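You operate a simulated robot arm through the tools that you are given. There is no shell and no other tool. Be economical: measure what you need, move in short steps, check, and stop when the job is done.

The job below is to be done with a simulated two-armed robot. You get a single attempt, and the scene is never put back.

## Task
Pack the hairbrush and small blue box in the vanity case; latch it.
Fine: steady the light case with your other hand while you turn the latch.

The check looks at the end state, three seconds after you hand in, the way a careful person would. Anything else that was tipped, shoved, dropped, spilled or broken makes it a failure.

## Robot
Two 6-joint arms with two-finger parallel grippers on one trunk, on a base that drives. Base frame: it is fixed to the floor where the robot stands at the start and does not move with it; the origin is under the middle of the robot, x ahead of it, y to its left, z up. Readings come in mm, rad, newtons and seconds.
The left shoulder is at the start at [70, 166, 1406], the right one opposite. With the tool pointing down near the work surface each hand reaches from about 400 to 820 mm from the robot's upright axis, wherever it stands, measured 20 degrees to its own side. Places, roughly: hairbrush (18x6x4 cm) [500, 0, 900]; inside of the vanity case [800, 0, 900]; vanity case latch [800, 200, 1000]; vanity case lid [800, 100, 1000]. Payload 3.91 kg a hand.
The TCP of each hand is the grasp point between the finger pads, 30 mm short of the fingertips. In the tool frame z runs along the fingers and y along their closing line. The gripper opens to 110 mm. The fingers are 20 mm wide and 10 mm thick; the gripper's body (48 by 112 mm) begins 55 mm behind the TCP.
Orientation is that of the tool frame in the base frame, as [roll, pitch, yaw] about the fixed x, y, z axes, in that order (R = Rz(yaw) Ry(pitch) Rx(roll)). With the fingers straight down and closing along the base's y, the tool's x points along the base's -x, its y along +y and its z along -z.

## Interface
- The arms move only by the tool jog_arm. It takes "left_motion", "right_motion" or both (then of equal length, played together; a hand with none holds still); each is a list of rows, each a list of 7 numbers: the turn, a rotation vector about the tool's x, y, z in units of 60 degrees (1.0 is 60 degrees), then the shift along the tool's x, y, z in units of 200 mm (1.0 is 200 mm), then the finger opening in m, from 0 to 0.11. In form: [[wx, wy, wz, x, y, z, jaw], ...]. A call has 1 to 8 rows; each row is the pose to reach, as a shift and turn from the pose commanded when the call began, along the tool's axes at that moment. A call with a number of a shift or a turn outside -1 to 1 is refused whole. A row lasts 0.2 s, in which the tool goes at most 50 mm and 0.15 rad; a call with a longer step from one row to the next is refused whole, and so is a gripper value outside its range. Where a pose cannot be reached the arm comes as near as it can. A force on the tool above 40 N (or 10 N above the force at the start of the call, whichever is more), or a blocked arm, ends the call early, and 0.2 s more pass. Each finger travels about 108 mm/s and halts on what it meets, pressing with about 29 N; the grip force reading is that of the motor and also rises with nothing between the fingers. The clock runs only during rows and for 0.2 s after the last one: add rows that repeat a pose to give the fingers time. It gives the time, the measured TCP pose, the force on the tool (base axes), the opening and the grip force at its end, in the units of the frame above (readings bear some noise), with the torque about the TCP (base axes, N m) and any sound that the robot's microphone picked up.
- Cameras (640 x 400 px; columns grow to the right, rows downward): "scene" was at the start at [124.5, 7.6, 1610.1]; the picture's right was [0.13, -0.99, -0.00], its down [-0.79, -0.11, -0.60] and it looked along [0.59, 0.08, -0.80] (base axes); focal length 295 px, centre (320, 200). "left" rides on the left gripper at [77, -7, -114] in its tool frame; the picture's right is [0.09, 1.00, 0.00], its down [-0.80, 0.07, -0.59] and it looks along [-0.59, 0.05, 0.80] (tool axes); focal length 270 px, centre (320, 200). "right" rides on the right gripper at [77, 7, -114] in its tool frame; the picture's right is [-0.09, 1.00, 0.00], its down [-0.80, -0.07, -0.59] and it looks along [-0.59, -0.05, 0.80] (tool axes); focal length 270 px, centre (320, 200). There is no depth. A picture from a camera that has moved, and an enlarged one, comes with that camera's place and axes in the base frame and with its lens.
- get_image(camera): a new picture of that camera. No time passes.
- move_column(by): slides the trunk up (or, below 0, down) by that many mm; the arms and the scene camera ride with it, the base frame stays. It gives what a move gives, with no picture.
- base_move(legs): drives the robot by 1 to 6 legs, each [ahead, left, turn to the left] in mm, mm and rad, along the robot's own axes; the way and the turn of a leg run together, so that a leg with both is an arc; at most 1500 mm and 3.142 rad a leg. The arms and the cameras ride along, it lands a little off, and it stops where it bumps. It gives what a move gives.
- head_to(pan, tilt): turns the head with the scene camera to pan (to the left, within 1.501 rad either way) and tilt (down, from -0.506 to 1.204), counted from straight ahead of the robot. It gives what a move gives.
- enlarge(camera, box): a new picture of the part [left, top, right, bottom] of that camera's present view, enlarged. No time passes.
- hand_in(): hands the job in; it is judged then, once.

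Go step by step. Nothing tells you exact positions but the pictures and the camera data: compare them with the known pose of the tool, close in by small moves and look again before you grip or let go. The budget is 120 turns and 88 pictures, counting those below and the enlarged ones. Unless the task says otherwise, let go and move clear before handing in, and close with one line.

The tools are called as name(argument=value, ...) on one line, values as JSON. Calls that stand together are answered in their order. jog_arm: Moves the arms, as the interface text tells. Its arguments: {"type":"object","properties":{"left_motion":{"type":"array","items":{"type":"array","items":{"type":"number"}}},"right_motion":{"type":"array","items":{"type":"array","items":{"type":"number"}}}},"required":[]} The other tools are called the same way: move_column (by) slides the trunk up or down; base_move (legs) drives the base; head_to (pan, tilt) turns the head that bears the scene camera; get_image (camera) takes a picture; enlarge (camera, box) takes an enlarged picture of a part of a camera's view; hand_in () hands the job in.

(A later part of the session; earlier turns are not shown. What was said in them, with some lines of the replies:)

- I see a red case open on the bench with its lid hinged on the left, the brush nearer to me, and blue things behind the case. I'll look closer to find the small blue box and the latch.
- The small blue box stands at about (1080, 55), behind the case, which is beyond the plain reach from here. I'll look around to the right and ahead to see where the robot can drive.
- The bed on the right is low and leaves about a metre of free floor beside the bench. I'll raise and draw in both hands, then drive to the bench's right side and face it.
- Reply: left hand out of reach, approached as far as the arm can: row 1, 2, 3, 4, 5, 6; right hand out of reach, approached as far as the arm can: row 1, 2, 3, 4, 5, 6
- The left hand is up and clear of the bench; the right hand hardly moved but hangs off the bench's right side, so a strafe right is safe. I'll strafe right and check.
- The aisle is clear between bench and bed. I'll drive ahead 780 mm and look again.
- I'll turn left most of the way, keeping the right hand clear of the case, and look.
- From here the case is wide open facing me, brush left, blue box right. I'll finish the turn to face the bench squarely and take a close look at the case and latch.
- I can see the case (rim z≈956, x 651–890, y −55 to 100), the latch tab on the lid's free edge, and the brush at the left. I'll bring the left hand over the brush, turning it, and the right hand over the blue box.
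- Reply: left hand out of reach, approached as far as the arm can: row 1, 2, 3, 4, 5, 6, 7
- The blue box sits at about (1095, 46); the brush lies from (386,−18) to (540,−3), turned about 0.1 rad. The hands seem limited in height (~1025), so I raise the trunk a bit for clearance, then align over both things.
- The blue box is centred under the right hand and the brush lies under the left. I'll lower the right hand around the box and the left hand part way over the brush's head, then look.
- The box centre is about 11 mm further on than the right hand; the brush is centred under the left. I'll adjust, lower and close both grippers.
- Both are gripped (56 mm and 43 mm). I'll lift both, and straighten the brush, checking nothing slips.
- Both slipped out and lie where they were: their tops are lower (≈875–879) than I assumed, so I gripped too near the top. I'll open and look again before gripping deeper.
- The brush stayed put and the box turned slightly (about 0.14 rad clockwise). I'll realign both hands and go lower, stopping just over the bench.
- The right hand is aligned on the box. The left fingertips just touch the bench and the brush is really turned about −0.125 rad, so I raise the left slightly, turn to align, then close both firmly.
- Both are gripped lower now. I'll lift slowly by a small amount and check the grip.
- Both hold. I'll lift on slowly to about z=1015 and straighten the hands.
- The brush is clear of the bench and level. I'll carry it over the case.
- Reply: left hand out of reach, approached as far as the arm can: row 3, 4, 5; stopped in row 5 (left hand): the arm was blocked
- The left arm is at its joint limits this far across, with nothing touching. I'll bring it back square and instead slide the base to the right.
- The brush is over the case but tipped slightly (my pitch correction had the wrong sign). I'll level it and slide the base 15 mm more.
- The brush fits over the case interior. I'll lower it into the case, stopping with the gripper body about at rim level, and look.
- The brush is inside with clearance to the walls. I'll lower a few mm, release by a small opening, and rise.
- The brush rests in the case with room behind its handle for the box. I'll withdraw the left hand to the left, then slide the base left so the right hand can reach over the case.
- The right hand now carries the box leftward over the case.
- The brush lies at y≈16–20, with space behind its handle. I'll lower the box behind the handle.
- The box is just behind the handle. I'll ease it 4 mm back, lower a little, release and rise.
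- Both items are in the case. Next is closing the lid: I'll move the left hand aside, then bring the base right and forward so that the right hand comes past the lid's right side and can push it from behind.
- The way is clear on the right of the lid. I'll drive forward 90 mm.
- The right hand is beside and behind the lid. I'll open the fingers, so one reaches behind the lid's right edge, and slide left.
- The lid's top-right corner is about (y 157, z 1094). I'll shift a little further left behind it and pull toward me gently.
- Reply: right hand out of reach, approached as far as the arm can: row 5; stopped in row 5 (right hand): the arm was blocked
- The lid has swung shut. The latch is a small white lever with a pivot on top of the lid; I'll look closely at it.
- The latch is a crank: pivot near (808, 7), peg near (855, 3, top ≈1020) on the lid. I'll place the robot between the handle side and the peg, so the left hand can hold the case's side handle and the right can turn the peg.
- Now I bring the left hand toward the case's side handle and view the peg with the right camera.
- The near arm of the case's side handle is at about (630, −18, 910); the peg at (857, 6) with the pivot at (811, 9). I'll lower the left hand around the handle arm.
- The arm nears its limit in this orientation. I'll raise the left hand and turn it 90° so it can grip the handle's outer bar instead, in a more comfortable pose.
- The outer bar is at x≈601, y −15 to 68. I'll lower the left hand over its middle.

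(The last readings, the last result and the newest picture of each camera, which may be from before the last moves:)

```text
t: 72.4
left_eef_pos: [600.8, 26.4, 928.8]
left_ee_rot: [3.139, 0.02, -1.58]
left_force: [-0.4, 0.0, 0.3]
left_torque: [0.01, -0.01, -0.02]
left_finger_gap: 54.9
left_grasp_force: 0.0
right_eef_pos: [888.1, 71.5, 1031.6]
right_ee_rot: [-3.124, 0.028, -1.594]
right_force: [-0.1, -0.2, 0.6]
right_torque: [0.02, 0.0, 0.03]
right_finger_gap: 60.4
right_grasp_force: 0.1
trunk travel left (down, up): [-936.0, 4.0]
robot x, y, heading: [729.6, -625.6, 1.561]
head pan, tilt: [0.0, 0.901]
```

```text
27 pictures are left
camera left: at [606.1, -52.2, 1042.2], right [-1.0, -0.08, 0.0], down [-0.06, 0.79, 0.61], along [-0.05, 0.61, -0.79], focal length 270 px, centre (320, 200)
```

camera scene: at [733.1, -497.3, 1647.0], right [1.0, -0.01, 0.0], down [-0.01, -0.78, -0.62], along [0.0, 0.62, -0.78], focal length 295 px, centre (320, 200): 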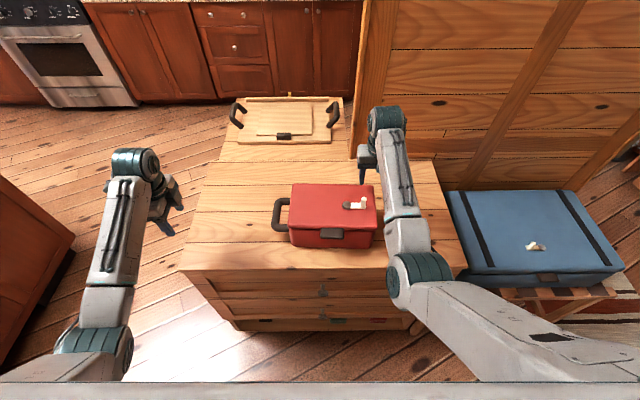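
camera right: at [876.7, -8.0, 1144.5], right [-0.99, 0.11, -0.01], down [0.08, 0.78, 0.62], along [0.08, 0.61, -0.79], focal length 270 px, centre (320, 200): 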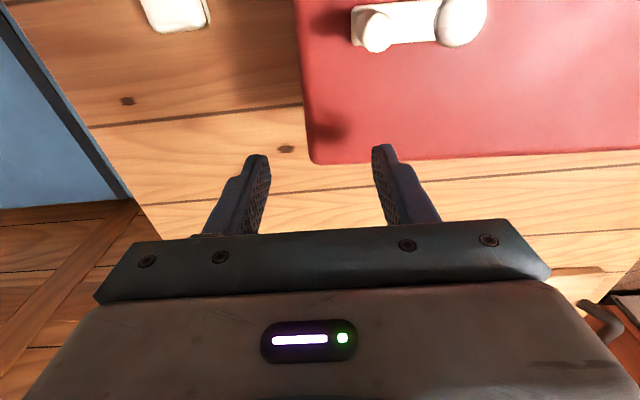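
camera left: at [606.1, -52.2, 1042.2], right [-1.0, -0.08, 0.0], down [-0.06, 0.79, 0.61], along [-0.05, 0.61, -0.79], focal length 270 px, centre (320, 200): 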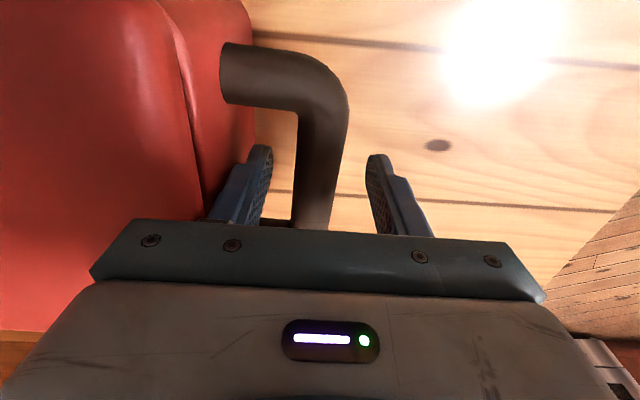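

The bar is centred between the left fingers. I'll close on it, and meanwhile slide the right hand's open fingers round the peg from behind.

jog_arm(left_motion=[[0, 0, 0, 0, 0, 0, 0.045], [0, 0, 0, 0, 0, 0, 0.035], [0, 0, 0, 0, 0, 0, 0.025], [0, 0, 0, 0, 0, 0, 0.015], [0, 0, 0, 0, 0, 0, 0.01], [0, 0, 0, 0, 0, 0, 0.01]], right_motion=[[0, 0, 0, 0, 0.08, 0, 0.06], [0, 0, 0, 0, 0.15, 0, 0.06], [0, 0, 0, 0.1, 0.15, 0, 0.06], [0, 0, 0, 0.2, 0.15, 0, 0.06], [0, 0, 0, 0.3, 0.15, 0, 0.06], [0, 0, 0, 0.325, 0.15, 0, 0.06]])

get_image(camera="right")

enlarge(camera="scene", box=[260, 170, 400, 260])

```text
t: 73.8
left_eef_pos: [600.8, 26.2, 928.3]
left_ee_rot: [3.139, 0.017, -1.582]
left_force: [-0.4, -0.9, 0.2]
left_torque: [-0.12, -0.23, -0.48]
left_finger_gap: 24.5
left_grasp_force: 28.7
right_eef_pos: [857.1, 7.5, 1029.6]
right_ee_rot: [-3.123, 0.024, -1.592]
right_force: [-0.1, 0.2, 0.1]
right_torque: [0.0, -0.03, 0.0]
right_finger_gap: 60.0
right_grasp_force: 0.1
trunk travel left (down, up): [-936.0, 4.0]
robot x, y, heading: [730.7, -622.2, 1.56]
head pan, tilt: [0.0, 0.901]
```

```text
26 pictures are left
camera right: at [845.4, -71.8, 1142.1], right [-0.99, 0.11, -0.01], down [0.08, 0.78, 0.62], along [0.08, 0.61, -0.79], focal length 270 px, centre (320, 200)
```

right: 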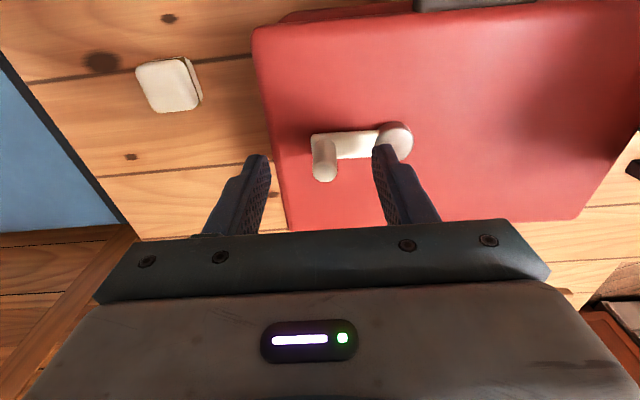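

```text
4.44 times, centred on (330, 215) of scene
camera zoom: at [728.5, -499.1, 1647.2], right [1.0, -0.01, 0.0], down [-0.01, -0.78, -0.62], along [0.01, 0.62, -0.78], focal length 1312 px, centre (276, 133)
```

zoom: 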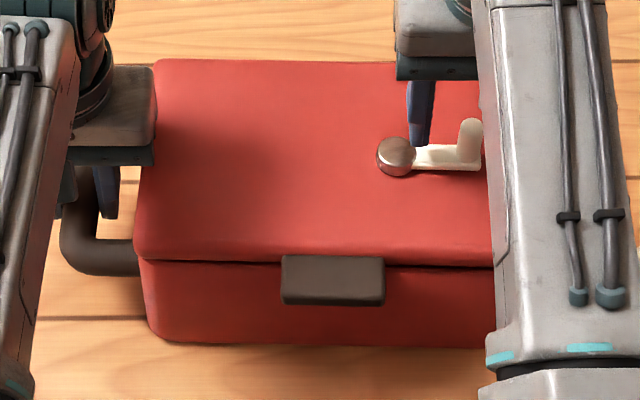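

The peg stands between the right fingers and the left hand holds the handle (24.5 mm). I'll lower slightly and close on the peg.

jog_arm(right_motion=[[0, 0, 0, 0, 0.01, 0.03, 0.06], [0, 0, 0, -0.01, 0.01, 0.03, 0.04], [0, 0, 0, -0.01, 0.01, 0.03, 0.02], [0, 0, 0, -0.01, 0.01, 0.03, 0.005], [0, 0, 0, -0.01, 0.01, 0.03, 0.005]])

get_image(camera="right")

```text
t: 75.0
left_eef_pos: [601.3, 27.2, 928.4]
left_ee_rot: [-3.141, 0.016, -1.581]
left_force: [2.8, -2.6, 1.1]
left_torque: [-0.01, -0.03, -0.59]
left_finger_gap: 24.7
left_grasp_force: 29.1
right_eef_pos: [854.9, 10.4, 1023.9]
right_ee_rot: [-3.126, 0.026, -1.594]
right_force: [-4.1, 1.3, -0.4]
right_torque: [0.06, 0.46, 0.02]
right_finger_gap: 14.2
right_grasp_force: 28.9
trunk travel left (down, up): [-936.0, 4.0]
robot x, y, heading: [729.9, -625.5, 1.561]
head pan, tilt: [0.0, 0.901]
```

```text
24 pictures are left
camera right: at [843.6, -69.8, 1136.1], right [-0.99, 0.11, -0.01], down [0.08, 0.78, 0.62], along [0.08, 0.61, -0.79], focal length 270 px, centre (320, 200)
```

right: 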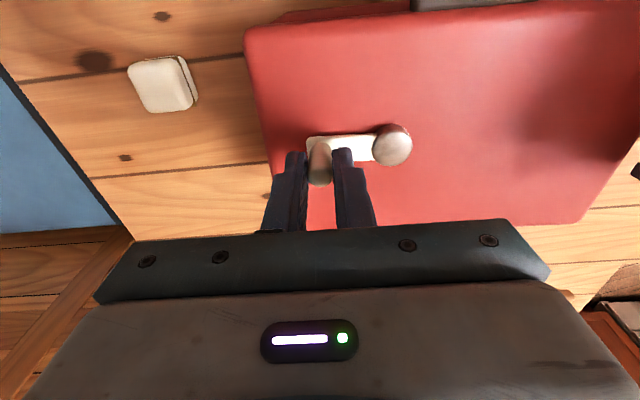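

The peg is gripped (14 mm). I'll try turning it a small amount toward the front and feel for resistance.

jog_arm(right_motion=[[0, 0, 0, 0.02, 0.001, 0, 0.005], [0, 0, 0, 0.04, 0.004, 0, 0.005], [0, 0, 0, 0.057, 0.0075, 0, 0.005], [0, 0, 0, 0.075, 0.013, 0, 0.005]])

get_image(camera="right")

```text
t: 76.0
left_eef_pos: [600.3, 27.0, 926.6]
left_ee_rot: [3.138, 0.019, -1.579]
left_force: [-1.6, -4.1, 0.1]
left_torque: [-0.26, 0.05, -0.65]
left_finger_gap: 25.8
left_grasp_force: 29.2
right_eef_pos: [853.6, -4.9, 1023.8]
right_ee_rot: [-3.124, 0.028, -1.595]
right_force: [2.3, 5.1, 8.0]
right_torque: [0.56, 0.31, -0.18]
right_finger_gap: 14.3
right_grasp_force: 29.1
trunk travel left (down, up): [-936.0, 4.0]
robot x, y, heading: [727.2, -622.4, 1.562]
head pan, tilt: [0.0, 0.901]
```

```text
23 pictures are left
camera right: at [841.2, -84.7, 1135.8], right [-0.99, 0.11, -0.01], down [0.08, 0.78, 0.62], along [0.08, 0.61, -0.79], focal length 270 px, centre (320, 200)
```

right: 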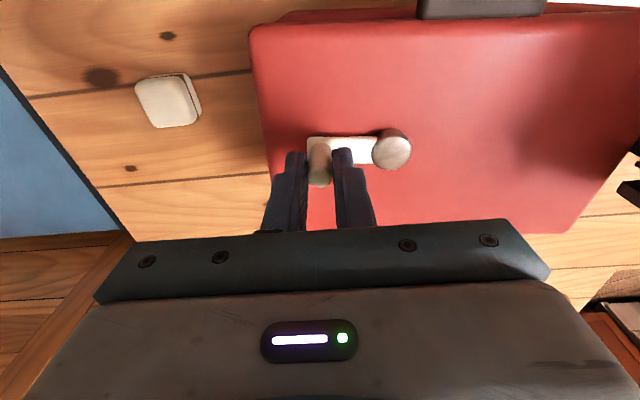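

The case moved along with the hand and the lever did not turn, so that direction is a stop. I'll go back and try the other way (toward the back).

jog_arm(right_motion=[[0, 0, 0, -0.03, -0.007, 0, 0.005], [0, 0, 0, -0.06, -0.012, 0, 0.005], [0, 0, 0, -0.075, -0.013, 0, 0.005], [0, 0, 0, -0.095, -0.012, 0, 0.005], [0, 0, 0, -0.115, -0.009, 0, 0.005], [0, 0, 0, -0.135, -0.004, 0, 0.005], [0, 0, 0, -0.15, 0.0, 0, 0.005]])

get_image(camera="right")

```text
t: 77.6
left_eef_pos: [599.3, 27.0, 926.5]
left_ee_rot: [3.138, 0.02, -1.58]
left_force: [-11.3, 3.1, 0.4]
left_torque: [0.32, 0.16, 0.8]
left_finger_gap: 24.6
left_grasp_force: 29.1
right_eef_pos: [854.3, 25.6, 1023.8]
right_ee_rot: [-3.122, 0.027, -1.595]
right_force: [11.4, -3.0, 1.2]
right_torque: [-0.38, 0.12, 0.0]
right_finger_gap: 14.4
right_grasp_force: 29.0
trunk travel left (down, up): [-936.0, 4.0]
robot x, y, heading: [727.7, -622.5, 1.561]
head pan, tilt: [0.0, 0.901]
```

```text
22 pictures are left
camera right: at [841.7, -54.4, 1135.9], right [-0.99, 0.11, -0.02], down [0.08, 0.78, 0.62], along [0.08, 0.61, -0.79], focal length 270 px, centre (320, 200)
```

right: 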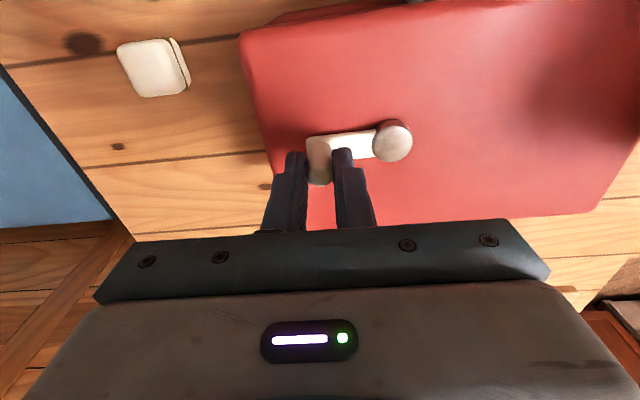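

The whole case swivels either way because the handle is far from the latch, so the lever has some friction. I'll return to neutral, let go, and steady the case better: shift the base, and press the lid down with the left hand nearer the latch.

jog_arm(right_motion=[[0, 0, 0, 0.04, -0.01, 0, 0.005], [0, 0, 0, 0.075, -0.013, 0, 0.005], [0, 0, 0, 0.075, -0.013, 0, 0.03], [0, 0, 0, 0.075, -0.013, 0, 0.06], [0, 0, 0, -0.05, -0.013, -0.03, 0.06], [0, 0, 0, -0.2, -0.013, -0.03, 0.06], [0, 0, 0, -0.35, -0.013, -0.03, 0.06]])

jog_arm(left_motion=[[0, 0, 0, 0, 0, 0, 0.03], [0, 0, 0, 0, 0, 0, 0.055], [0, 0, 0, 0, 0, 0, 0.055], [0, 0, 0, 0, 0, -0.15, 0.055], [0, 0, 0, 0, 0, -0.35, 0.055], [0, 0, 0, 0.1, 0, -0.45, 0.03], [0, 0, 0, 0.2, 0, -0.45, 0.0]])

base_move(legs=[[0, -55, 0]])

enlarge(camera="scene", box=[230, 160, 370, 260])

```text
t: 79.2
left_eef_pos: [600.5, 26.9, 927.9]
left_ee_rot: [3.14, 0.019, -1.581]
left_force: [-0.2, 0.2, -0.6]
left_torque: [-0.44, 0.07, -0.17]
left_finger_gap: 24.3
left_grasp_force: 29.0
right_eef_pos: [858.3, 96.5, 1030.4]
right_ee_rot: [-3.125, 0.025, -1.594]
right_force: [0.5, -0.1, 0.3]
right_torque: [-0.01, -0.03, 0.0]
right_finger_gap: 60.2
right_grasp_force: 0.0
trunk travel left (down, up): [-936.0, 4.0]
robot x, y, heading: [727.2, -625.0, 1.563]
head pan, tilt: [0.0, 0.901]
```

```text
t: 80.8
left_eef_pos: [598.8, -16.6, 1016.5]
left_ee_rot: [3.138, 0.022, -1.582]
left_force: [0.2, -0.3, 0.5]
left_torque: [0.03, -0.01, -0.02]
left_finger_gap: 0.3
left_grasp_force: 28.3
right_eef_pos: [860.3, 94.6, 1030.6]
right_ee_rot: [-3.125, 0.026, -1.594]
right_force: [-0.1, -0.8, -0.4]
right_torque: [0.03, 0.01, 0.04]
right_finger_gap: 60.0
right_grasp_force: 0.0
trunk travel left (down, up): [-936.0, 4.0]
robot x, y, heading: [724.4, -627.4, 1.556]
head pan, tilt: [0.0, 0.901]
```

```text
t: 81.8
left_eef_pos: [644.9, -16.1, 1016.3]
left_ee_rot: [-3.137, 0.019, -1.581]
left_force: [-1.3, 0.4, 0.1]
left_torque: [-0.02, -0.04, 0.04]
left_finger_gap: 0.0
left_grasp_force: 28.8
right_eef_pos: [903.8, 94.7, 1032.1]
right_ee_rot: [-3.118, 0.025, -1.59]
right_force: [-1.0, 0.0, -0.1]
right_torque: [-0.02, -0.02, -0.02]
right_finger_gap: 60.0
right_grasp_force: 0.0
trunk travel left (down, up): [-936.0, 4.0]
robot x, y, heading: [779.4, -620.6, 1.559]
head pan, tilt: [0.0, 0.901]
```

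```text
4.00 times, centred on (300, 210) of scene
camera zoom: at [770.4, -499.2, 1647.1], right [1.0, -0.01, 0.01], down [0.0, -0.78, -0.62], along [0.01, 0.62, -0.78], focal length 1180 px, centre (400, 160)
```

zoom: 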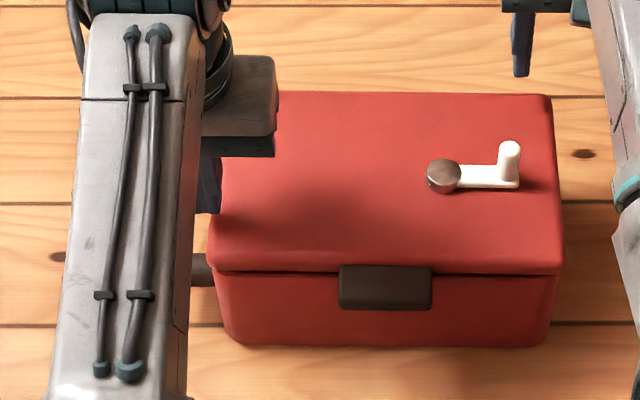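

The case sits straight again. I'll bring the left closed fingers over the lid and press down gently.

jog_arm(left_motion=[[0, 0, 0, 0, -0.12, 0, 0.0], [0, 0, 0, 0, -0.24, 0, 0.0], [0, 0, 0, 0, -0.35, 0, 0.0], [0, 0, 0, 0, -0.35, 0.03, 0.0], [0, 0, 0, 0, -0.35, 0.05, 0.0], [0, 0, 0, 0, -0.35, 0.06, 0.0]], right_motion=[[0, 0, 0, 0, 0.08, 0, 0.06], [0, 0, 0, 0, 0.16, 0, 0.06], [0, 0, 0, 0, 0.22, 0, 0.06], [0, 0, 0, 0, 0.23, 0, 0.06], [0, 0, 0, 0, 0.23, 0, 0.06], [0, 0, 0, 0, 0.23, 0, 0.06]])

get_image(camera="right")

```text
t: 83.2
left_eef_pos: [653.2, -7.2, 1002.7]
left_ee_rot: [3.039, 0.041, -1.534]
left_force: [-4.3, -10.9, 24.8]
left_torque: [-0.53, 0.02, -0.09]
left_finger_gap: 0.1
left_grasp_force: 28.8
right_eef_pos: [866.0, 91.6, 1032.5]
right_ee_rot: [-3.13, 0.03, -1.592]
right_force: [0.6, 0.5, -0.2]
right_torque: [-0.02, 0.0, 0.04]
right_finger_gap: 59.8
right_grasp_force: 0.2
trunk travel left (down, up): [-936.0, 4.0]
robot x, y, heading: [778.1, -624.6, 1.565]
head pan, tilt: [0.0, 0.901]
stopped in row 6 (left hand): the force on the tool passed its limit (the readings are from after the stop); the commanded pose is now the measured one
```

```text
20 pictures are left
camera right: at [854.1, 11.9, 1143.9], right [-0.99, 0.11, -0.01], down [0.08, 0.78, 0.62], along [0.08, 0.61, -0.79], focal length 270 px, centre (320, 200)
```

right: 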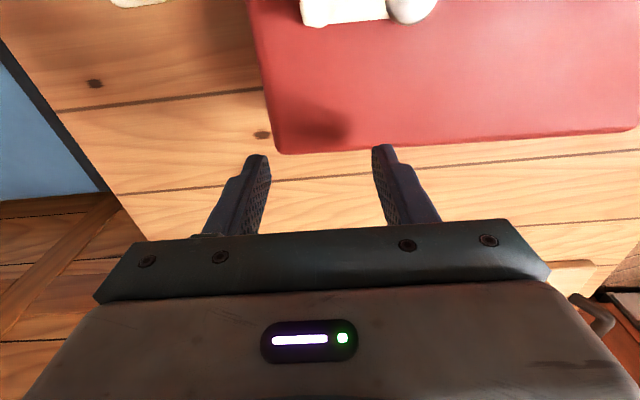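

The left arm can't come that far inward when so near. I'll lift it off, straighten it, pull the right hand back a bit, and drive the base back 75 mm to gain room.

jog_arm(left_motion=[[0, 0, 0, 0.03, 0.05, -0.12, 0.0], [0.05, 0, 0.02, 0.06, 0.08, -0.2, 0.0], [0.096, 0, 0.044, 0.06, 0.08, -0.2, 0.0], [0.096, 0, 0.044, 0.06, 0.08, -0.2, 0.0]], right_motion=[[0, 0, 0, -0.1, 0, 0, 0.06], [0, 0, 0, -0.25, 0, 0, 0.06], [0, 0, 0, -0.35, 0, 0, 0.06], [0, 0, 0, -0.35, 0, 0, 0.06]])

base_move(legs=[[-80, 0, 0]])

jog_arm(left_motion=[[0, 0, 0, -0.1, -0.05, 0, 0.0], [0, 0, 0, -0.25, -0.1, 0, 0.0], [0, 0, 0, -0.4, -0.2, 0, 0.0], [0, 0, 0, -0.42, -0.3, 0, 0.0], [0, 0, 0, -0.42, -0.36, 0, 0.0], [0, 0, 0, -0.42, -0.36, 0, 0.0]])

```text
t: 84.2
left_eef_pos: [643.8, -18.4, 1038.0]
left_ee_rot: [-3.14, 0.031, -1.582]
left_force: [0.0, -0.3, -0.6]
left_torque: [-0.02, -0.03, 0.06]
left_finger_gap: 0.3
left_grasp_force: 28.7
right_eef_pos: [865.0, 166.2, 1031.1]
right_ee_rot: [-3.127, 0.025, -1.593]
right_force: [-0.4, 0.8, 0.1]
right_torque: [-0.04, 0.01, 0.01]
right_finger_gap: 59.9
right_grasp_force: 0.0
trunk travel left (down, up): [-936.0, 4.0]
robot x, y, heading: [781.3, -627.7, 1.562]
head pan, tilt: [0.0, 0.901]
```

```text
t: 85.3
left_eef_pos: [642.3, -90.8, 1033.6]
left_ee_rot: [-3.14, 0.025, -1.579]
left_force: [0.4, 0.2, -0.3]
left_torque: [-0.05, -0.03, 0.01]
left_finger_gap: 0.0
left_grasp_force: 28.7
right_eef_pos: [863.2, 94.5, 1024.5]
right_ee_rot: [-3.125, 0.018, -1.592]
right_force: [-0.7, 0.5, -0.7]
right_torque: [-0.06, -0.01, -0.01]
right_finger_gap: 60.0
right_grasp_force: 0.0
trunk travel left (down, up): [-936.0, 4.0]
robot x, y, heading: [779.3, -702.0, 1.564]
head pan, tilt: [0.0, 0.901]
```

```text
t: 86.7
left_eef_pos: [714.8, -13.4, 1040.9]
left_ee_rot: [-3.142, 0.032, -1.579]
left_force: [0.0, -0.3, -0.5]
left_torque: [0.03, 0.0, -0.01]
left_finger_gap: 0.0
left_grasp_force: 28.8
right_eef_pos: [863.7, 87.9, 1029.4]
right_ee_rot: [-3.126, 0.026, -1.592]
right_force: [-0.2, -0.5, -0.1]
right_torque: [0.01, 0.0, 0.0]
right_finger_gap: 59.9
right_grasp_force: 0.0
trunk travel left (down, up): [-936.0, 4.0]
robot x, y, heading: [777.9, -700.9, 1.566]
head pan, tilt: [0.0, 0.901]
```

The left hand is now over the lid. I'll press it down lightly and bring the right hand round the peg again.

jog_arm(left_motion=[[0, 0, 0, 0, 0, 0.08, 0.0], [0, 0, 0, 0, 0, 0.15, 0.0], [0, 0, 0, 0, 0, 0.18, 0.0], [0, 0, 0, 0, 0, 0.19, 0.0], [0, 0, 0, 0, 0, 0.2, 0.0], [0, 0, 0, 0, 0, 0.205, 0.0]], right_motion=[[0, 0, 0, 0.1, 0.035, 0, 0.06], [0, 0, 0, 0.2, 0.035, 0, 0.06], [0, 0, 0, 0.3, 0.035, 0, 0.06], [0, 0, 0, 0.38, 0.035, 0, 0.06], [0, 0, 0, 0.39, 0.035, 0.02, 0.06], [0, 0, 0, 0.39, 0.035, 0.03, 0.06]])

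get_image(camera="right")

```text
t: 88.1
left_eef_pos: [716.0, -12.7, 1000.9]
left_ee_rot: [3.14, 0.035, -1.58]
left_force: [-0.3, 0.5, 8.7]
left_torque: [-0.05, -0.01, -0.09]
left_finger_gap: 0.0
left_grasp_force: 29.0
right_eef_pos: [854.4, 8.7, 1024.0]
right_ee_rot: [-3.125, 0.025, -1.593]
right_force: [-0.6, -0.3, -0.6]
right_torque: [0.0, 0.01, 0.02]
right_finger_gap: 60.1
right_grasp_force: 0.1
trunk travel left (down, up): [-936.0, 4.0]
robot x, y, heading: [781.8, -703.9, 1.561]
head pan, tilt: [0.0, 0.901]
```

```text
19 pictures are left
camera right: at [843.7, -71.4, 1135.7], right [-0.99, 0.11, -0.01], down [0.08, 0.78, 0.62], along [0.08, 0.61, -0.79], focal length 270 px, centre (320, 200)
```

right: 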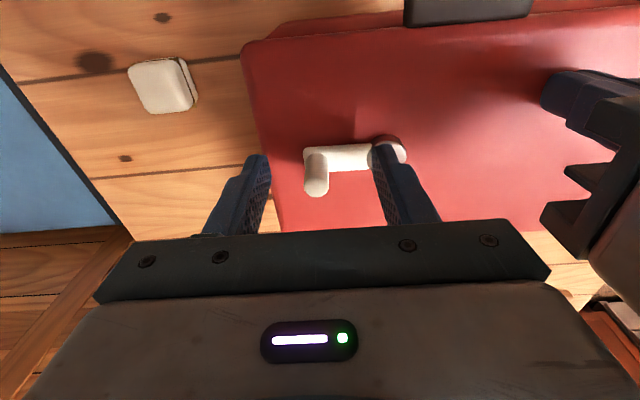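

The left hand presses with about 9 N. I'll press a bit more and close the right fingers on the peg.

jog_arm(left_motion=[[0, 0, 0, 0, 0, 0.005, 0.0], [0, 0, 0, 0, 0, 0.01, 0.0], [0, 0, 0, 0, 0, 0.012, 0.0], [0, 0, 0, 0, 0, 0.014, 0.0], [0, 0, 0, 0, 0, 0.014, 0.0]], right_motion=[[0, 0, 0, -0.01, -0.012, 0, 0.05], [0, 0, 0, -0.02, -0.012, 0, 0.03], [0, 0, 0, -0.02, -0.012, 0, 0.015], [0, 0, 0, -0.02, -0.012, 0, 0.005], [0, 0, 0, -0.02, -0.012, 0, 0.005]])

```text
t: 89.3
left_eef_pos: [714.2, -13.7, 1001.6]
left_ee_rot: [-3.139, 0.041, -1.578]
left_force: [-1.8, 1.8, 38.9]
left_torque: [-0.24, 0.04, -0.34]
left_finger_gap: 0.1
left_grasp_force: 29.2
right_eef_pos: [858.2, 10.3, 1023.8]
right_ee_rot: [-3.126, 0.026, -1.591]
right_force: [-3.0, 4.9, -1.9]
right_torque: [0.24, 0.42, -0.12]
right_finger_gap: 14.2
right_grasp_force: 28.5
trunk travel left (down, up): [-936.0, 4.0]
robot x, y, heading: [776.6, -703.7, 1.565]
head pan, tilt: [0.0, 0.901]
```

The left hand presses well (39 N; I'll ease it slightly). Now I try turning the peg about 20° toward the back.

jog_arm(left_motion=[[0, 0, 0, 0, 0, -0.006, 0.0], [0, 0, 0, 0, 0, -0.006, 0.0], [0, 0, 0, 0, 0, -0.006, 0.0], [0, 0, 0, 0, 0, -0.006, 0.0], [0, 0, 0, 0, 0, -0.006, 0.0]], right_motion=[[0, 0, 0, 0, 0, 0, 0.005], [0, 0, 0, -0.02, 0.001, 0, 0.005], [0, 0, 0, -0.04, 0.003, 0, 0.005], [0, 0, 0, -0.06, 0.008, 0, 0.005], [0, 0, 0, -0.079, 0.014, 0, 0.005]])

get_image(camera="right")

```text
t: 90.5
left_eef_pos: [714.1, -13.6, 1001.4]
left_ee_rot: [-3.141, 0.037, -1.579]
left_force: [1.1, 10.1, 27.6]
left_torque: [0.07, -0.08, 0.22]
left_finger_gap: 0.0
left_grasp_force: 29.2
right_eef_pos: [855.2, 26.0, 1023.8]
right_ee_rot: [-3.126, 0.026, -1.591]
right_force: [-3.5, -10.4, -0.5]
right_torque: [-0.5, 0.47, 0.09]
right_finger_gap: 13.9
right_grasp_force: 29.2
trunk travel left (down, up): [-936.0, 4.0]
robot x, y, heading: [778.1, -703.7, 1.566]
head pan, tilt: [0.0, 0.901]
```

```text
18 pictures are left
camera right: at [843.6, -53.8, 1136.6], right [-0.99, 0.11, -0.01], down [0.08, 0.78, 0.62], along [0.08, 0.61, -0.79], focal length 270 px, centre (320, 200)
```

right: 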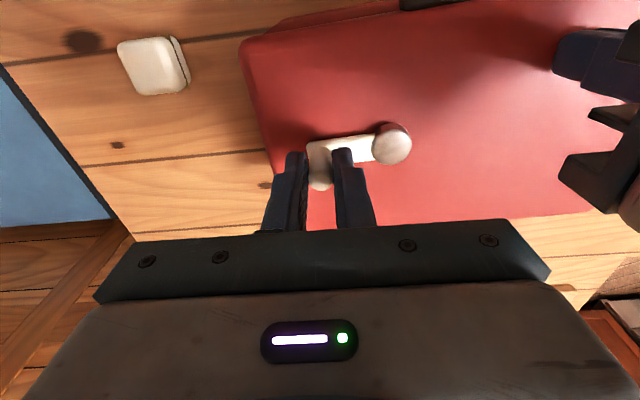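

The push met 10 N and the case began to swivel with no lever turn: that looks like the stop. I'll return and try toward the front with the case held.

jog_arm(right_motion=[[0, 0, 0, 0.03, -0.008, 0, 0.005], [0, 0, 0, 0.06, -0.013, 0, 0.005], [0, 0, 0, 0.08, -0.014, 0, 0.005], [0, 0, 0, 0.1, -0.013, 0, 0.005], [0, 0, 0, 0.12, -0.01, 0, 0.005], [0, 0, 0, 0.14, -0.006, 0, 0.005], [0, 0, 0, 0.158, 0.0, 0, 0.005]])

get_image(camera="right")

```text
t: 90.9
left_eef_pos: [715.0, -15.3, 1001.8]
left_ee_rot: [-3.14, 0.034, -1.581]
left_force: [-0.5, -1.8, 5.8]
left_torque: [-0.09, 0.08, 0.02]
left_finger_gap: 0.0
left_grasp_force: 29.0
right_eef_pos: [856.1, 22.7, 1024.7]
right_ee_rot: [-3.126, 0.033, -1.591]
right_force: [0.8, -3.1, 6.9]
right_torque: [-0.27, 0.28, 0.08]
right_finger_gap: 14.0
right_grasp_force: 29.1
trunk travel left (down, up): [-936.0, 4.0]
robot x, y, heading: [779.0, -704.0, 1.559]
head pan, tilt: [0.0, 0.901]
stopped in row 2 (left hand): the force on the tool passed its limit (the readings are from after the stop); the commanded pose is now the measured one
```

```text
17 pictures are left
camera right: at [845.0, -57.7, 1136.4], right [-0.99, 0.11, -0.01], down [0.08, 0.78, 0.62], along [0.08, 0.62, -0.78], focal length 270 px, centre (320, 200)
```

right: 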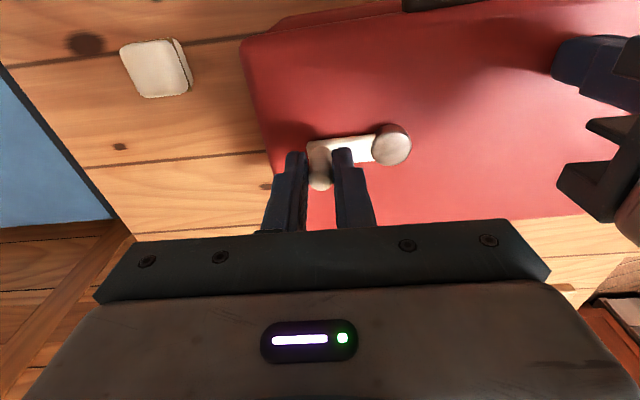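

The left press spiked, so the poses reset; it now presses 6 N. I'll press a bit more and move the peg slowly back through neutral toward the front.

jog_arm(left_motion=[[0, 0, 0, 0, 0, 0.003, 0.0], [0, 0, 0, 0, 0, 0.004, 0.0], [0, 0, 0, 0, 0, 0.004, 0.0], [0, 0, 0, 0, 0, 0.004, 0.0], [0, 0, 0, 0, 0, 0.004, 0.0], [0, 0, 0, 0, 0, 0.004, 0.0], [0, 0, 0, 0, 0, 0.004, 0.0], [0, 0, 0, 0, 0, 0.004, 0.0]], right_motion=[[0, 0, 0, 0.02, -0.005, 0.003, 0.005], [0, 0, 0, 0.04, -0.008, 0.004, 0.005], [0, 0, 0, 0.06, -0.01, 0.004, 0.005], [0, 0, 0, 0.08, -0.01, 0.004, 0.005], [0, 0, 0, 0.1, -0.008, 0.004, 0.005], [0, 0, 0, 0.12, -0.004, 0.004, 0.005], [0, 0, 0, 0.14, 0.001, 0.004, 0.005], [0, 0, 0, 0.155, 0.005, 0.004, 0.005]])

get_image(camera="right")

```text
t: 92.7
left_eef_pos: [716.6, -15.1, 1000.7]
left_ee_rot: [-3.138, 0.032, -1.58]
left_force: [4.2, -3.9, 19.9]
left_torque: [-0.29, -0.1, -0.13]
left_finger_gap: 0.2
left_grasp_force: 28.7
right_eef_pos: [854.1, -8.8, 1024.4]
right_ee_rot: [-3.128, 0.033, -1.592]
right_force: [-3.3, 10.4, 11.8]
right_torque: [0.77, 0.38, -0.3]
right_finger_gap: 13.8
right_grasp_force: 29.1
trunk travel left (down, up): [-936.0, 4.0]
robot x, y, heading: [778.0, -701.6, 1.567]
head pan, tilt: [0.0, 0.901]
```

```text
16 pictures are left
camera right: at [843.6, -89.7, 1135.7], right [-0.99, 0.11, -0.01], down [0.08, 0.78, 0.62], along [0.08, 0.62, -0.78], focal length 270 px, centre (320, 200)
```

right: 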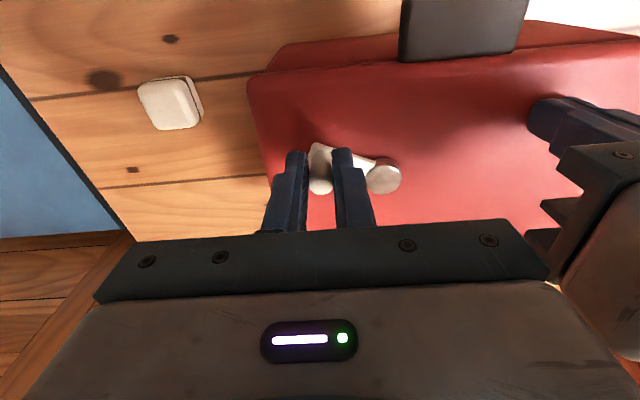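

The lever is turning toward the front (about 25° so far) while the case stays put. I'll continue along the arc to about 70°.

jog_arm(right_motion=[[0, 0, 0, 0.028, 0.0135, 0, 0.005], [0, 0, 0, 0.052, 0.031, 0, 0.005], [0, 0, 0, 0.0735, 0.052, 0, 0.005], [0, 0, 0, 0.0925, 0.075, 0, 0.005], [0, 0, 0, 0.108, 0.1005, 0, 0.005], [0, 0, 0, 0.12, 0.1275, 0, 0.005]])

get_image(camera="right")

```text
t: 94.1
left_eef_pos: [718.0, -17.7, 1001.1]
left_ee_rot: [-3.141, 0.034, -1.58]
left_force: [0.7, -1.1, 4.5]
left_torque: [-0.11, -0.02, 0.04]
left_finger_gap: 0.0
left_grasp_force: 29.0
right_eef_pos: [836.0, -32.5, 1023.4]
right_ee_rot: [-3.122, 0.036, -1.594]
right_force: [7.0, -7.8, 19.1]
right_torque: [-0.12, 0.13, -0.17]
right_finger_gap: 13.5
right_grasp_force: 29.3
trunk travel left (down, up): [-936.0, 4.0]
robot x, y, heading: [780.9, -704.8, 1.559]
head pan, tilt: [0.0, 0.901]
```

```text
15 pictures are left
camera right: at [822.8, -113.7, 1134.5], right [-0.99, 0.11, -0.02], down [0.08, 0.78, 0.62], along [0.08, 0.62, -0.78], focal length 270 px, centre (320, 200)
```

right: 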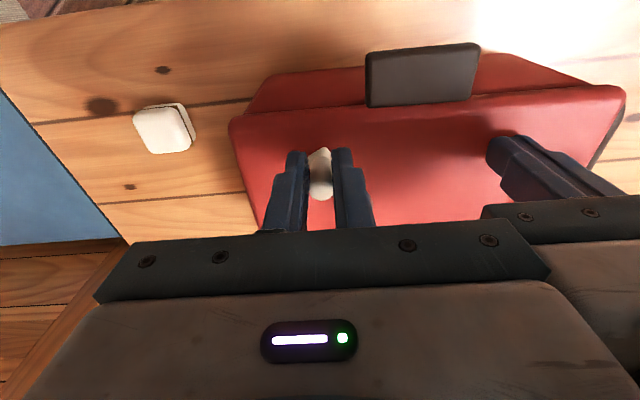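

The two gripper bodies are about to touch. I'll shift the left hand 50 mm further left on the lid and press again before finishing the turn.

jog_arm(left_motion=[[0, 0, 0, 0, 0, -0.05, 0.0], [0, 0, 0, 0, 0.12, -0.06, 0.0], [0, 0, 0, 0, 0.24, -0.06, 0.0], [0, 0, 0, 0, 0.27, -0.03, 0.0], [0, 0, 0, 0, 0.27, -0.01, 0.0], [0, 0, 0, 0, 0.27, 0.0, 0.0], [0, 0, 0, 0, 0.27, 0.004, 0.0]])

get_image(camera="right")

enlarge(camera="scene", box=[230, 140, 390, 260])

```text
t: 95.7
left_eef_pos: [662.1, -15.6, 1002.2]
left_ee_rot: [-3.138, 0.035, -1.582]
left_force: [-1.4, -3.1, 10.2]
left_torque: [-0.25, 0.07, -0.02]
left_finger_gap: 0.0
left_grasp_force: 29.0
right_eef_pos: [832.0, -31.7, 1023.3]
right_ee_rot: [-3.121, 0.035, -1.595]
right_force: [2.2, -3.8, 13.3]
right_torque: [0.13, 0.33, -0.03]
right_finger_gap: 13.3
right_grasp_force: 29.1
trunk travel left (down, up): [-936.0, 4.0]
robot x, y, heading: [782.5, -701.8, 1.561]
head pan, tilt: [0.0, 0.901]
```

```text
14 pictures are left
camera right: at [821.6, -112.9, 1134.2], right [-0.99, 0.11, -0.02], down [0.08, 0.78, 0.62], along [0.08, 0.62, -0.78], focal length 270 px, centre (320, 200)
```

right: 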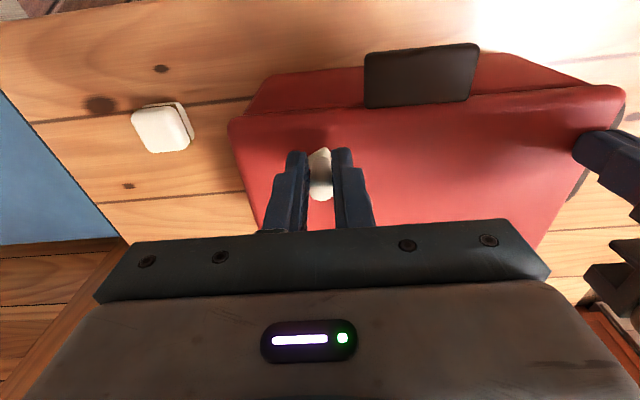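

```text
3.33 times, centred on (310, 200) of scene
camera zoom: at [781.7, -585.9, 1647.9], right [1.0, -0.01, 0.0], down [-0.01, -0.78, -0.62], along [0.0, 0.62, -0.78], focal length 984 px, centre (353, 200)
```

zoom: 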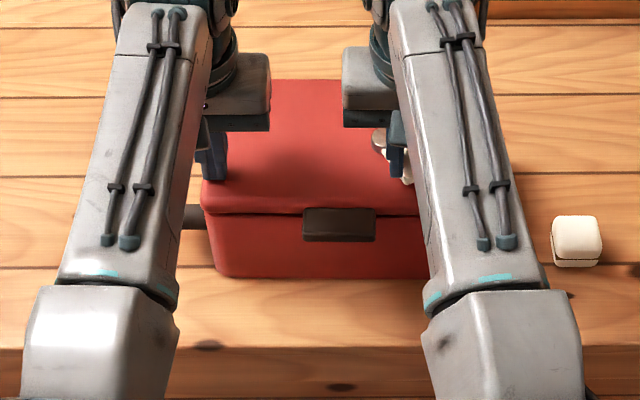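

The lever is at roughly 65°. I'll carry on the arc to about 90°, watching the force.

jog_arm(right_motion=[[0, 0, 0, 0.003, 0.0145, 0, 0.005], [0, 0, 0, 0.007, 0.029, 0, 0.005], [0, 0, 0, 0.01, 0.043, 0, 0.005], [0, 0, 0, 0.012, 0.058, 0, 0.005], [0, 0, 0, 0.0135, 0.073, 0, 0.005], [0, 0, 0, 0.0135, 0.09, 0, 0.005]])

get_image(camera="right")

```text
t: 97.1
left_eef_pos: [662.1, -16.9, 1000.4]
left_ee_rot: [-3.14, 0.036, -1.582]
left_force: [-3.4, -5.4, 13.0]
left_torque: [-0.3, 0.07, -0.1]
left_finger_gap: 0.0
left_grasp_force: 29.2
right_eef_pos: [836.6, -29.2, 1022.9]
right_ee_rot: [-3.1, 0.045, -1.612]
right_force: [-2.1, -3.2, 16.0]
right_torque: [-0.08, 0.47, 0.06]
right_finger_gap: 13.4
right_grasp_force: 28.7
trunk travel left (down, up): [-936.0, 4.0]
robot x, y, heading: [778.3, -701.0, 1.564]
head pan, tilt: [0.0, 0.901]
stopped in row 6 (right hand): the force on the tool passed its limit (the readings are from after the stop); the commanded pose is now the measured one
```

```text
12 pictures are left
camera right: at [820.4, -110.6, 1132.7], right [-0.99, 0.13, -0.04], down [0.08, 0.77, 0.63], along [0.11, 0.62, -0.77], focal length 270 px, centre (320, 200)
```

right: 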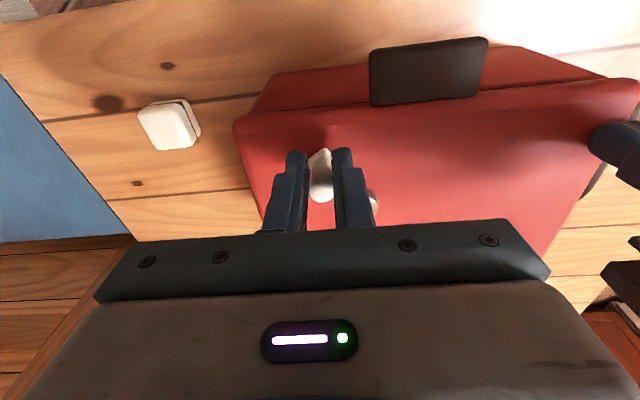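

The right arm seems to be at its own limit here (its wrist tilted). I'll release the peg, lift off both hands, and look at the lever.

jog_arm(right_motion=[[0, 0, 0, 0, 0, 0, 0.03], [0, 0, 0, 0, 0, -0.01, 0.06], [0, 0, 0, 0, -0.02, -0.05, 0.06], [0, 0, 0, -0.1, -0.05, -0.06, 0.06], [0, 0, 0, -0.25, -0.1, -0.06, 0.06], [0, 0, 0, -0.45, -0.15, -0.06, 0.06], [0, 0, 0, -0.6, -0.2, -0.06, 0.06]], left_motion=[[0, 0, 0, 0, 0, 0, 0.0], [0, 0, 0, 0, 0, 0, 0.0], [0, 0, 0, 0, 0, -0.05, 0.0], [0, 0, 0, 0, 0, -0.1, 0.0], [0, 0, 0, 0, 0, -0.15, 0.0], [0, 0, 0, 0, 0, -0.15, 0.0], [0, 0, 0, 0, 0, -0.15, 0.0]])

enlarge(camera="scene", box=[230, 140, 390, 260])

```text
t: 98.7
left_eef_pos: [662.1, -12.1, 1026.9]
left_ee_rot: [-3.139, 0.027, -1.581]
left_force: [0.7, 0.2, -0.6]
left_torque: [-0.02, -0.02, 0.01]
left_finger_gap: 0.0
left_grasp_force: 28.7
right_eef_pos: [880.5, 91.3, 1034.1]
right_ee_rot: [-3.103, 0.035, -1.611]
right_force: [-0.5, -0.4, 0.0]
right_torque: [0.03, 0.05, 0.02]
right_finger_gap: 60.1
right_grasp_force: 0.0
trunk travel left (down, up): [-936.0, 4.0]
robot x, y, heading: [779.4, -701.5, 1.561]
head pan, tilt: [0.0, 0.901]
```

```text
3.33 times, centred on (310, 200) of scene
camera zoom: at [781.6, -577.2, 1647.0], right [1.0, -0.01, 0.0], down [-0.01, -0.78, -0.62], along [0.0, 0.62, -0.78], focal length 984 px, centre (353, 200)
```

zoom: 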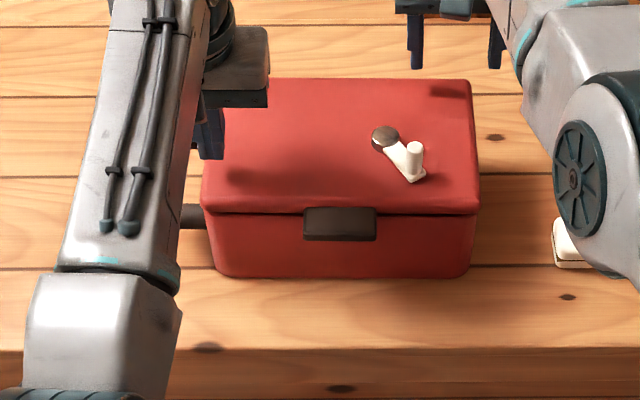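

The lever is at about 60°, pointing part way to the front; it needs the rest of the turn. I'll slide the base left so the right arm has room, and set up both hands again.

base_move(legs=[[0, 68, 0]])

jog_arm(left_motion=[[0, 0, 0, 0, -0.15, 0, 0.0], [0, 0, 0, 0, -0.28, 0, 0.0], [0, 0, 0, 0, -0.28, 0.06, 0.0], [0, 0, 0, 0, -0.28, 0.1, 0.0], [0, 0, 0, 0, -0.28, 0.12, 0.0], [0, 0, 0, 0, -0.28, 0.13, 0.0]], right_motion=[[-0.018, 0.016, -0.02, 0, -0.06, 0, 0.06], [-0.036, 0.033, -0.038, 0, -0.12, 0, 0.06], [-0.036, 0.033, -0.038, 0.15, -0.12, 0, 0.06], [-0.036, 0.033, -0.038, 0.3, -0.12, 0, 0.06], [-0.036, 0.033, -0.038, 0.4, -0.12, 0, 0.06], [-0.036, 0.033, -0.038, 0.4, -0.12, 0, 0.06]])

get_image(camera="right")

```text
t: 99.7
left_eef_pos: [604.0, -11.7, 1028.1]
left_ee_rot: [3.136, 0.029, -1.585]
left_force: [0.8, 0.0, 0.2]
left_torque: [-0.03, 0.11, 0.03]
left_finger_gap: 0.2
left_grasp_force: 28.5
right_eef_pos: [823.8, 90.2, 1032.2]
right_ee_rot: [-3.109, 0.034, -1.613]
right_force: [0.6, -0.4, 0.0]
right_torque: [-0.03, 0.1, -0.01]
right_finger_gap: 60.3
right_grasp_force: 0.1
trunk travel left (down, up): [-936.0, 4.0]
robot x, y, heading: [710.9, -700.0, 1.558]
head pan, tilt: [0.0, 0.901]
```

```text
t: 101.1
left_eef_pos: [654.4, -11.5, 1002.5]
left_ee_rot: [-3.137, 0.028, -1.584]
left_force: [4.2, 1.7, 5.5]
left_torque: [-0.02, -0.29, 0.07]
left_finger_gap: 0.1
left_grasp_force: 28.8
right_eef_pos: [836.6, 8.8, 1030.8]
right_ee_rot: [-3.137, 0.0, -1.576]
right_force: [0.6, -0.8, 0.0]
right_torque: [0.01, 0.01, 0.0]
right_finger_gap: 59.9
right_grasp_force: 0.0
trunk travel left (down, up): [-936.0, 4.0]
robot x, y, heading: [712.9, -700.0, 1.56]
head pan, tilt: [0.0, 0.901]
```

```text
10 pictures are left
camera right: at [827.6, -67.9, 1145.5], right [-1.0, 0.09, 0.0], down [0.07, 0.8, 0.6], along [0.06, 0.59, -0.8], focal length 270 px, centre (320, 200)
```

right: 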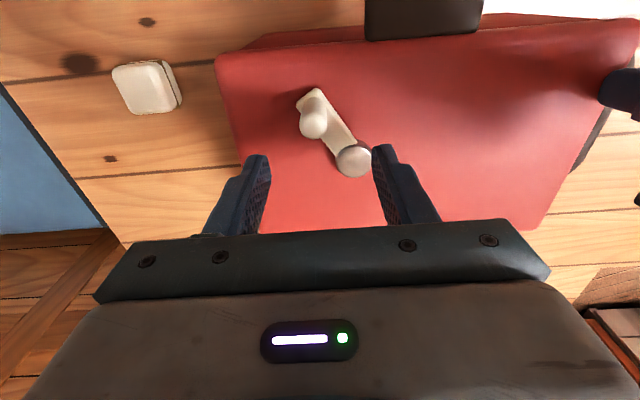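

The peg is at about (837, −21), pivot (813, 17): 58°. I'll move in, grip it, with the left hand pressing a bit more.

jog_arm(left_motion=[[0, 0, 0, 0, 0, 0, 0.0], [0, 0, 0, 0, 0, 0.003, 0.0], [0, 0, 0, 0, 0, 0.004, 0.0], [0, 0, 0, 0, 0, 0.004, 0.0], [0, 0, 0, 0, 0, 0.004, 0.0], [0, 0, 0, 0, 0, 0.004, 0.0]], right_motion=[[0, 0, 0, 0.08, 0, 0, 0.06], [0, 0, 0, 0.14, 0, 0.02, 0.06], [0, 0, 0, 0.14, 0, 0.035, 0.05], [0, 0, 0, 0.14, 0, 0.035, 0.03], [0, 0, 0, 0.14, 0, 0.035, 0.005], [0, 0, 0, 0.14, 0, 0.035, 0.005]])

```text
t: 102.5
left_eef_pos: [653.2, -11.6, 1001.2]
left_ee_rot: [-3.139, 0.029, -1.584]
left_force: [-1.2, 7.0, 12.2]
left_torque: [0.1, 0.02, 0.02]
left_finger_gap: 0.0
left_grasp_force: 29.3
right_eef_pos: [836.0, -19.8, 1024.9]
right_ee_rot: [-3.137, 0.002, -1.577]
right_force: [2.1, -1.6, 0.5]
right_torque: [0.03, 0.03, -0.06]
right_finger_gap: 13.9
right_grasp_force: 28.8
trunk travel left (down, up): [-936.0, 4.0]
robot x, y, heading: [712.1, -700.3, 1.556]
head pan, tilt: [0.0, 0.901]
```

Gripped. I'll complete the arc to 90° and slightly beyond, watching forces.

jog_arm(right_motion=[[0, 0, 0, 0.02, 0.02, 0, 0.005], [0, 0, 0, 0.03, 0.0455, 0, 0.005], [0, 0, 0, 0.034, 0.06, 0, 0.005], [0, 0, 0, 0.0375, 0.076, 0, 0.005], [0, 0, 0, 0.04, 0.092, 0, 0.005], [0, 0, 0, 0.041, 0.107, 0, 0.005], [0, 0, 0, 0.041, 0.12, 0, 0.005], [0, 0, 0, 0.041, 0.12, 0, 0.005]])

get_image(camera="right")

```text
t: 104.3
left_eef_pos: [654.4, -13.1, 1000.5]
left_ee_rot: [-3.139, 0.031, -1.584]
left_force: [-1.9, 2.0, 16.9]
left_torque: [-0.1, 0.06, 0.12]
left_finger_gap: 0.0
left_grasp_force: 29.0
right_eef_pos: [812.5, -28.8, 1026.1]
right_ee_rot: [-3.137, 0.002, -1.575]
right_force: [4.7, 0.1, -0.3]
right_torque: [-0.14, -0.14, -0.27]
right_finger_gap: 13.7
right_grasp_force: 29.2
trunk travel left (down, up): [-936.0, 4.0]
robot x, y, heading: [713.1, -703.4, 1.561]
head pan, tilt: [0.0, 0.901]
```

```text
9 pictures are left
camera right: at [804.0, -105.4, 1139.8], right [-1.0, 0.09, 0.0], down [0.07, 0.8, 0.6], along [0.06, 0.59, -0.8], focal length 270 px, centre (320, 200)
```

right: 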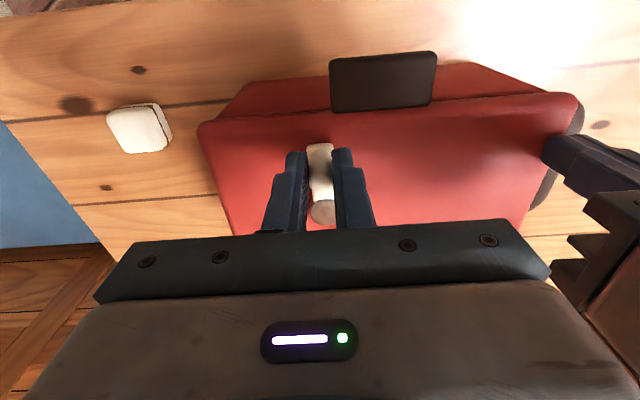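

The lever is at about 90° with no stop felt yet. I'll probe a little further to find the end stop.

jog_arm(right_motion=[[0, 0, 0, 0, 0.015, 0, 0.005], [0, 0, 0, -0.004, 0.03, 0, 0.005], [0, 0, 0, -0.009, 0.045, 0, 0.005], [0, 0, 0, -0.015, 0.06, 0, 0.005], [0, 0, 0, -0.015, 0.06, 0, 0.005]])

get_image(camera="right")

```text
t: 105.5
left_eef_pos: [655.4, -12.8, 1002.0]
left_ee_rot: [-3.14, 0.03, -1.585]
left_force: [-8.4, 0.1, 13.9]
left_torque: [-0.13, 0.17, -0.08]
left_finger_gap: 0.0
left_grasp_force: 29.8
right_eef_pos: [802.1, -26.2, 1026.7]
right_ee_rot: [-3.139, 0.001, -1.574]
right_force: [16.0, -1.6, 2.0]
right_torque: [0.17, -0.49, -0.06]
right_finger_gap: 13.8
right_grasp_force: 29.0
trunk travel left (down, up): [-936.0, 4.0]
robot x, y, heading: [713.4, -702.1, 1.557]
head pan, tilt: [0.0, 0.901]
```

```text
8 pictures are left
camera right: at [793.8, -103.2, 1140.1], right [-1.0, 0.09, 0.0], down [0.07, 0.8, 0.6], along [0.06, 0.59, -0.8], focal length 270 px, centre (320, 200)
```

right: 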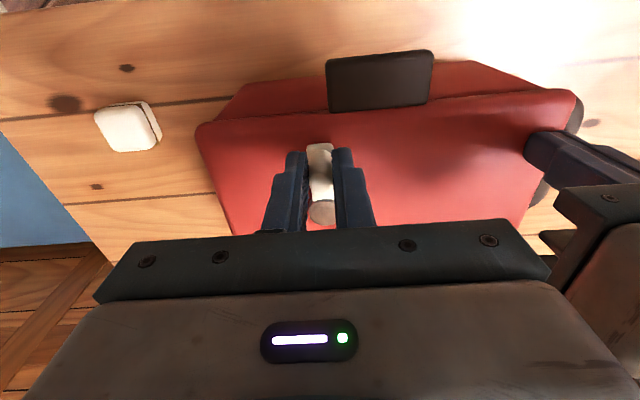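

The force rose to 16 N and the lever no longer turns: that's the end stop, latched. I'll release, withdraw both hands and look.

jog_arm(right_motion=[[0, 0, 0, 0, 0, 0, 0.03], [0, 0, 0, 0, 0, 0, 0.06], [0, 0, 0, 0, 0, -0.04, 0.06], [0, 0, 0, -0.1, -0.02, -0.05, 0.06], [0, 0, 0, -0.3, -0.05, -0.05, 0.06], [0, 0, 0, -0.5, -0.2, -0.05, 0.06], [0, 0, 0, -0.6, -0.4, -0.05, 0.06]], left_motion=[[0, 0, 0, 0, 0, 0, 0.0], [0, 0, 0, 0, 0, 0, 0.0], [0, 0, 0, 0, 0, -0.05, 0.0], [0, 0, 0, 0, 0.05, -0.12, 0.0], [0, 0, 0, 0, 0.2, -0.12, 0.0], [0, 0, 0, 0, 0.4, -0.12, 0.0], [0, 0, 0, 0, 0.6, -0.12, 0.0]])

get_image(camera="scene")

enlarge(camera="scene", box=[250, 140, 410, 260])

```text
t: 107.1
left_eef_pos: [531.8, -8.0, 1024.1]
left_ee_rot: [-3.139, 0.028, -1.584]
left_force: [0.0, 0.0, -0.7]
left_torque: [0.03, 0.01, 0.01]
left_finger_gap: 0.1
left_grasp_force: 28.3
right_eef_pos: [880.8, 96.2, 1035.3]
right_ee_rot: [-3.139, 0.0, -1.576]
right_force: [0.0, -0.6, -0.2]
right_torque: [0.03, -0.01, 0.03]
right_finger_gap: 59.9
right_grasp_force: 0.1
trunk travel left (down, up): [-936.0, 4.0]
robot x, y, heading: [712.1, -701.9, 1.561]
head pan, tilt: [0.0, 0.901]
```

```text
7 pictures are left
camera scene: at [715.2, -578.0, 1647.1], right [1.0, -0.01, 0.0], down [-0.01, -0.78, -0.62], along [0.01, 0.62, -0.78], focal length 295 px, centre (320, 200)
```

scene: 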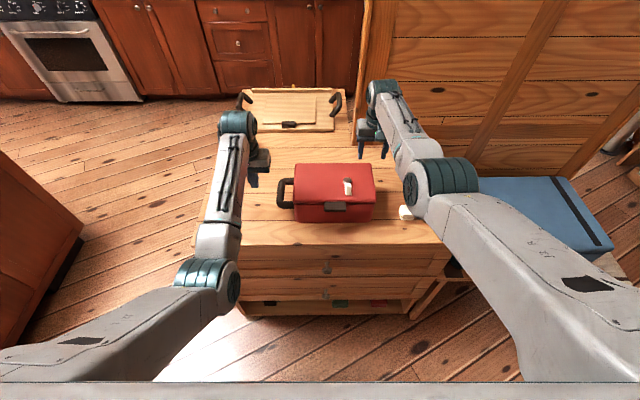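

```text
3.33 times, centred on (330, 200) of scene
camera zoom: at [715.2, -578.0, 1647.1], right [1.0, -0.01, 0.0], down [-0.01, -0.78, -0.62], along [0.01, 0.62, -0.78], focal length 984 px, centre (287, 200)
```

zoom: 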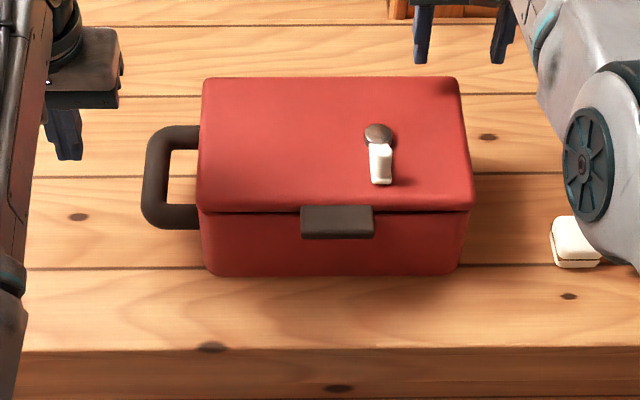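

The lid is closed with the brush and the blue box inside, the latch lever has turned a full quarter to its stop, and both hands are clear. I'm handing in.

hand_in()

```text
The job is handed in.
```

The hairbrush and the small blue box are packed in the vanity case. The lid is closed and the latch is turned to its stop, but the case now sits about 1 cm left of where it was.
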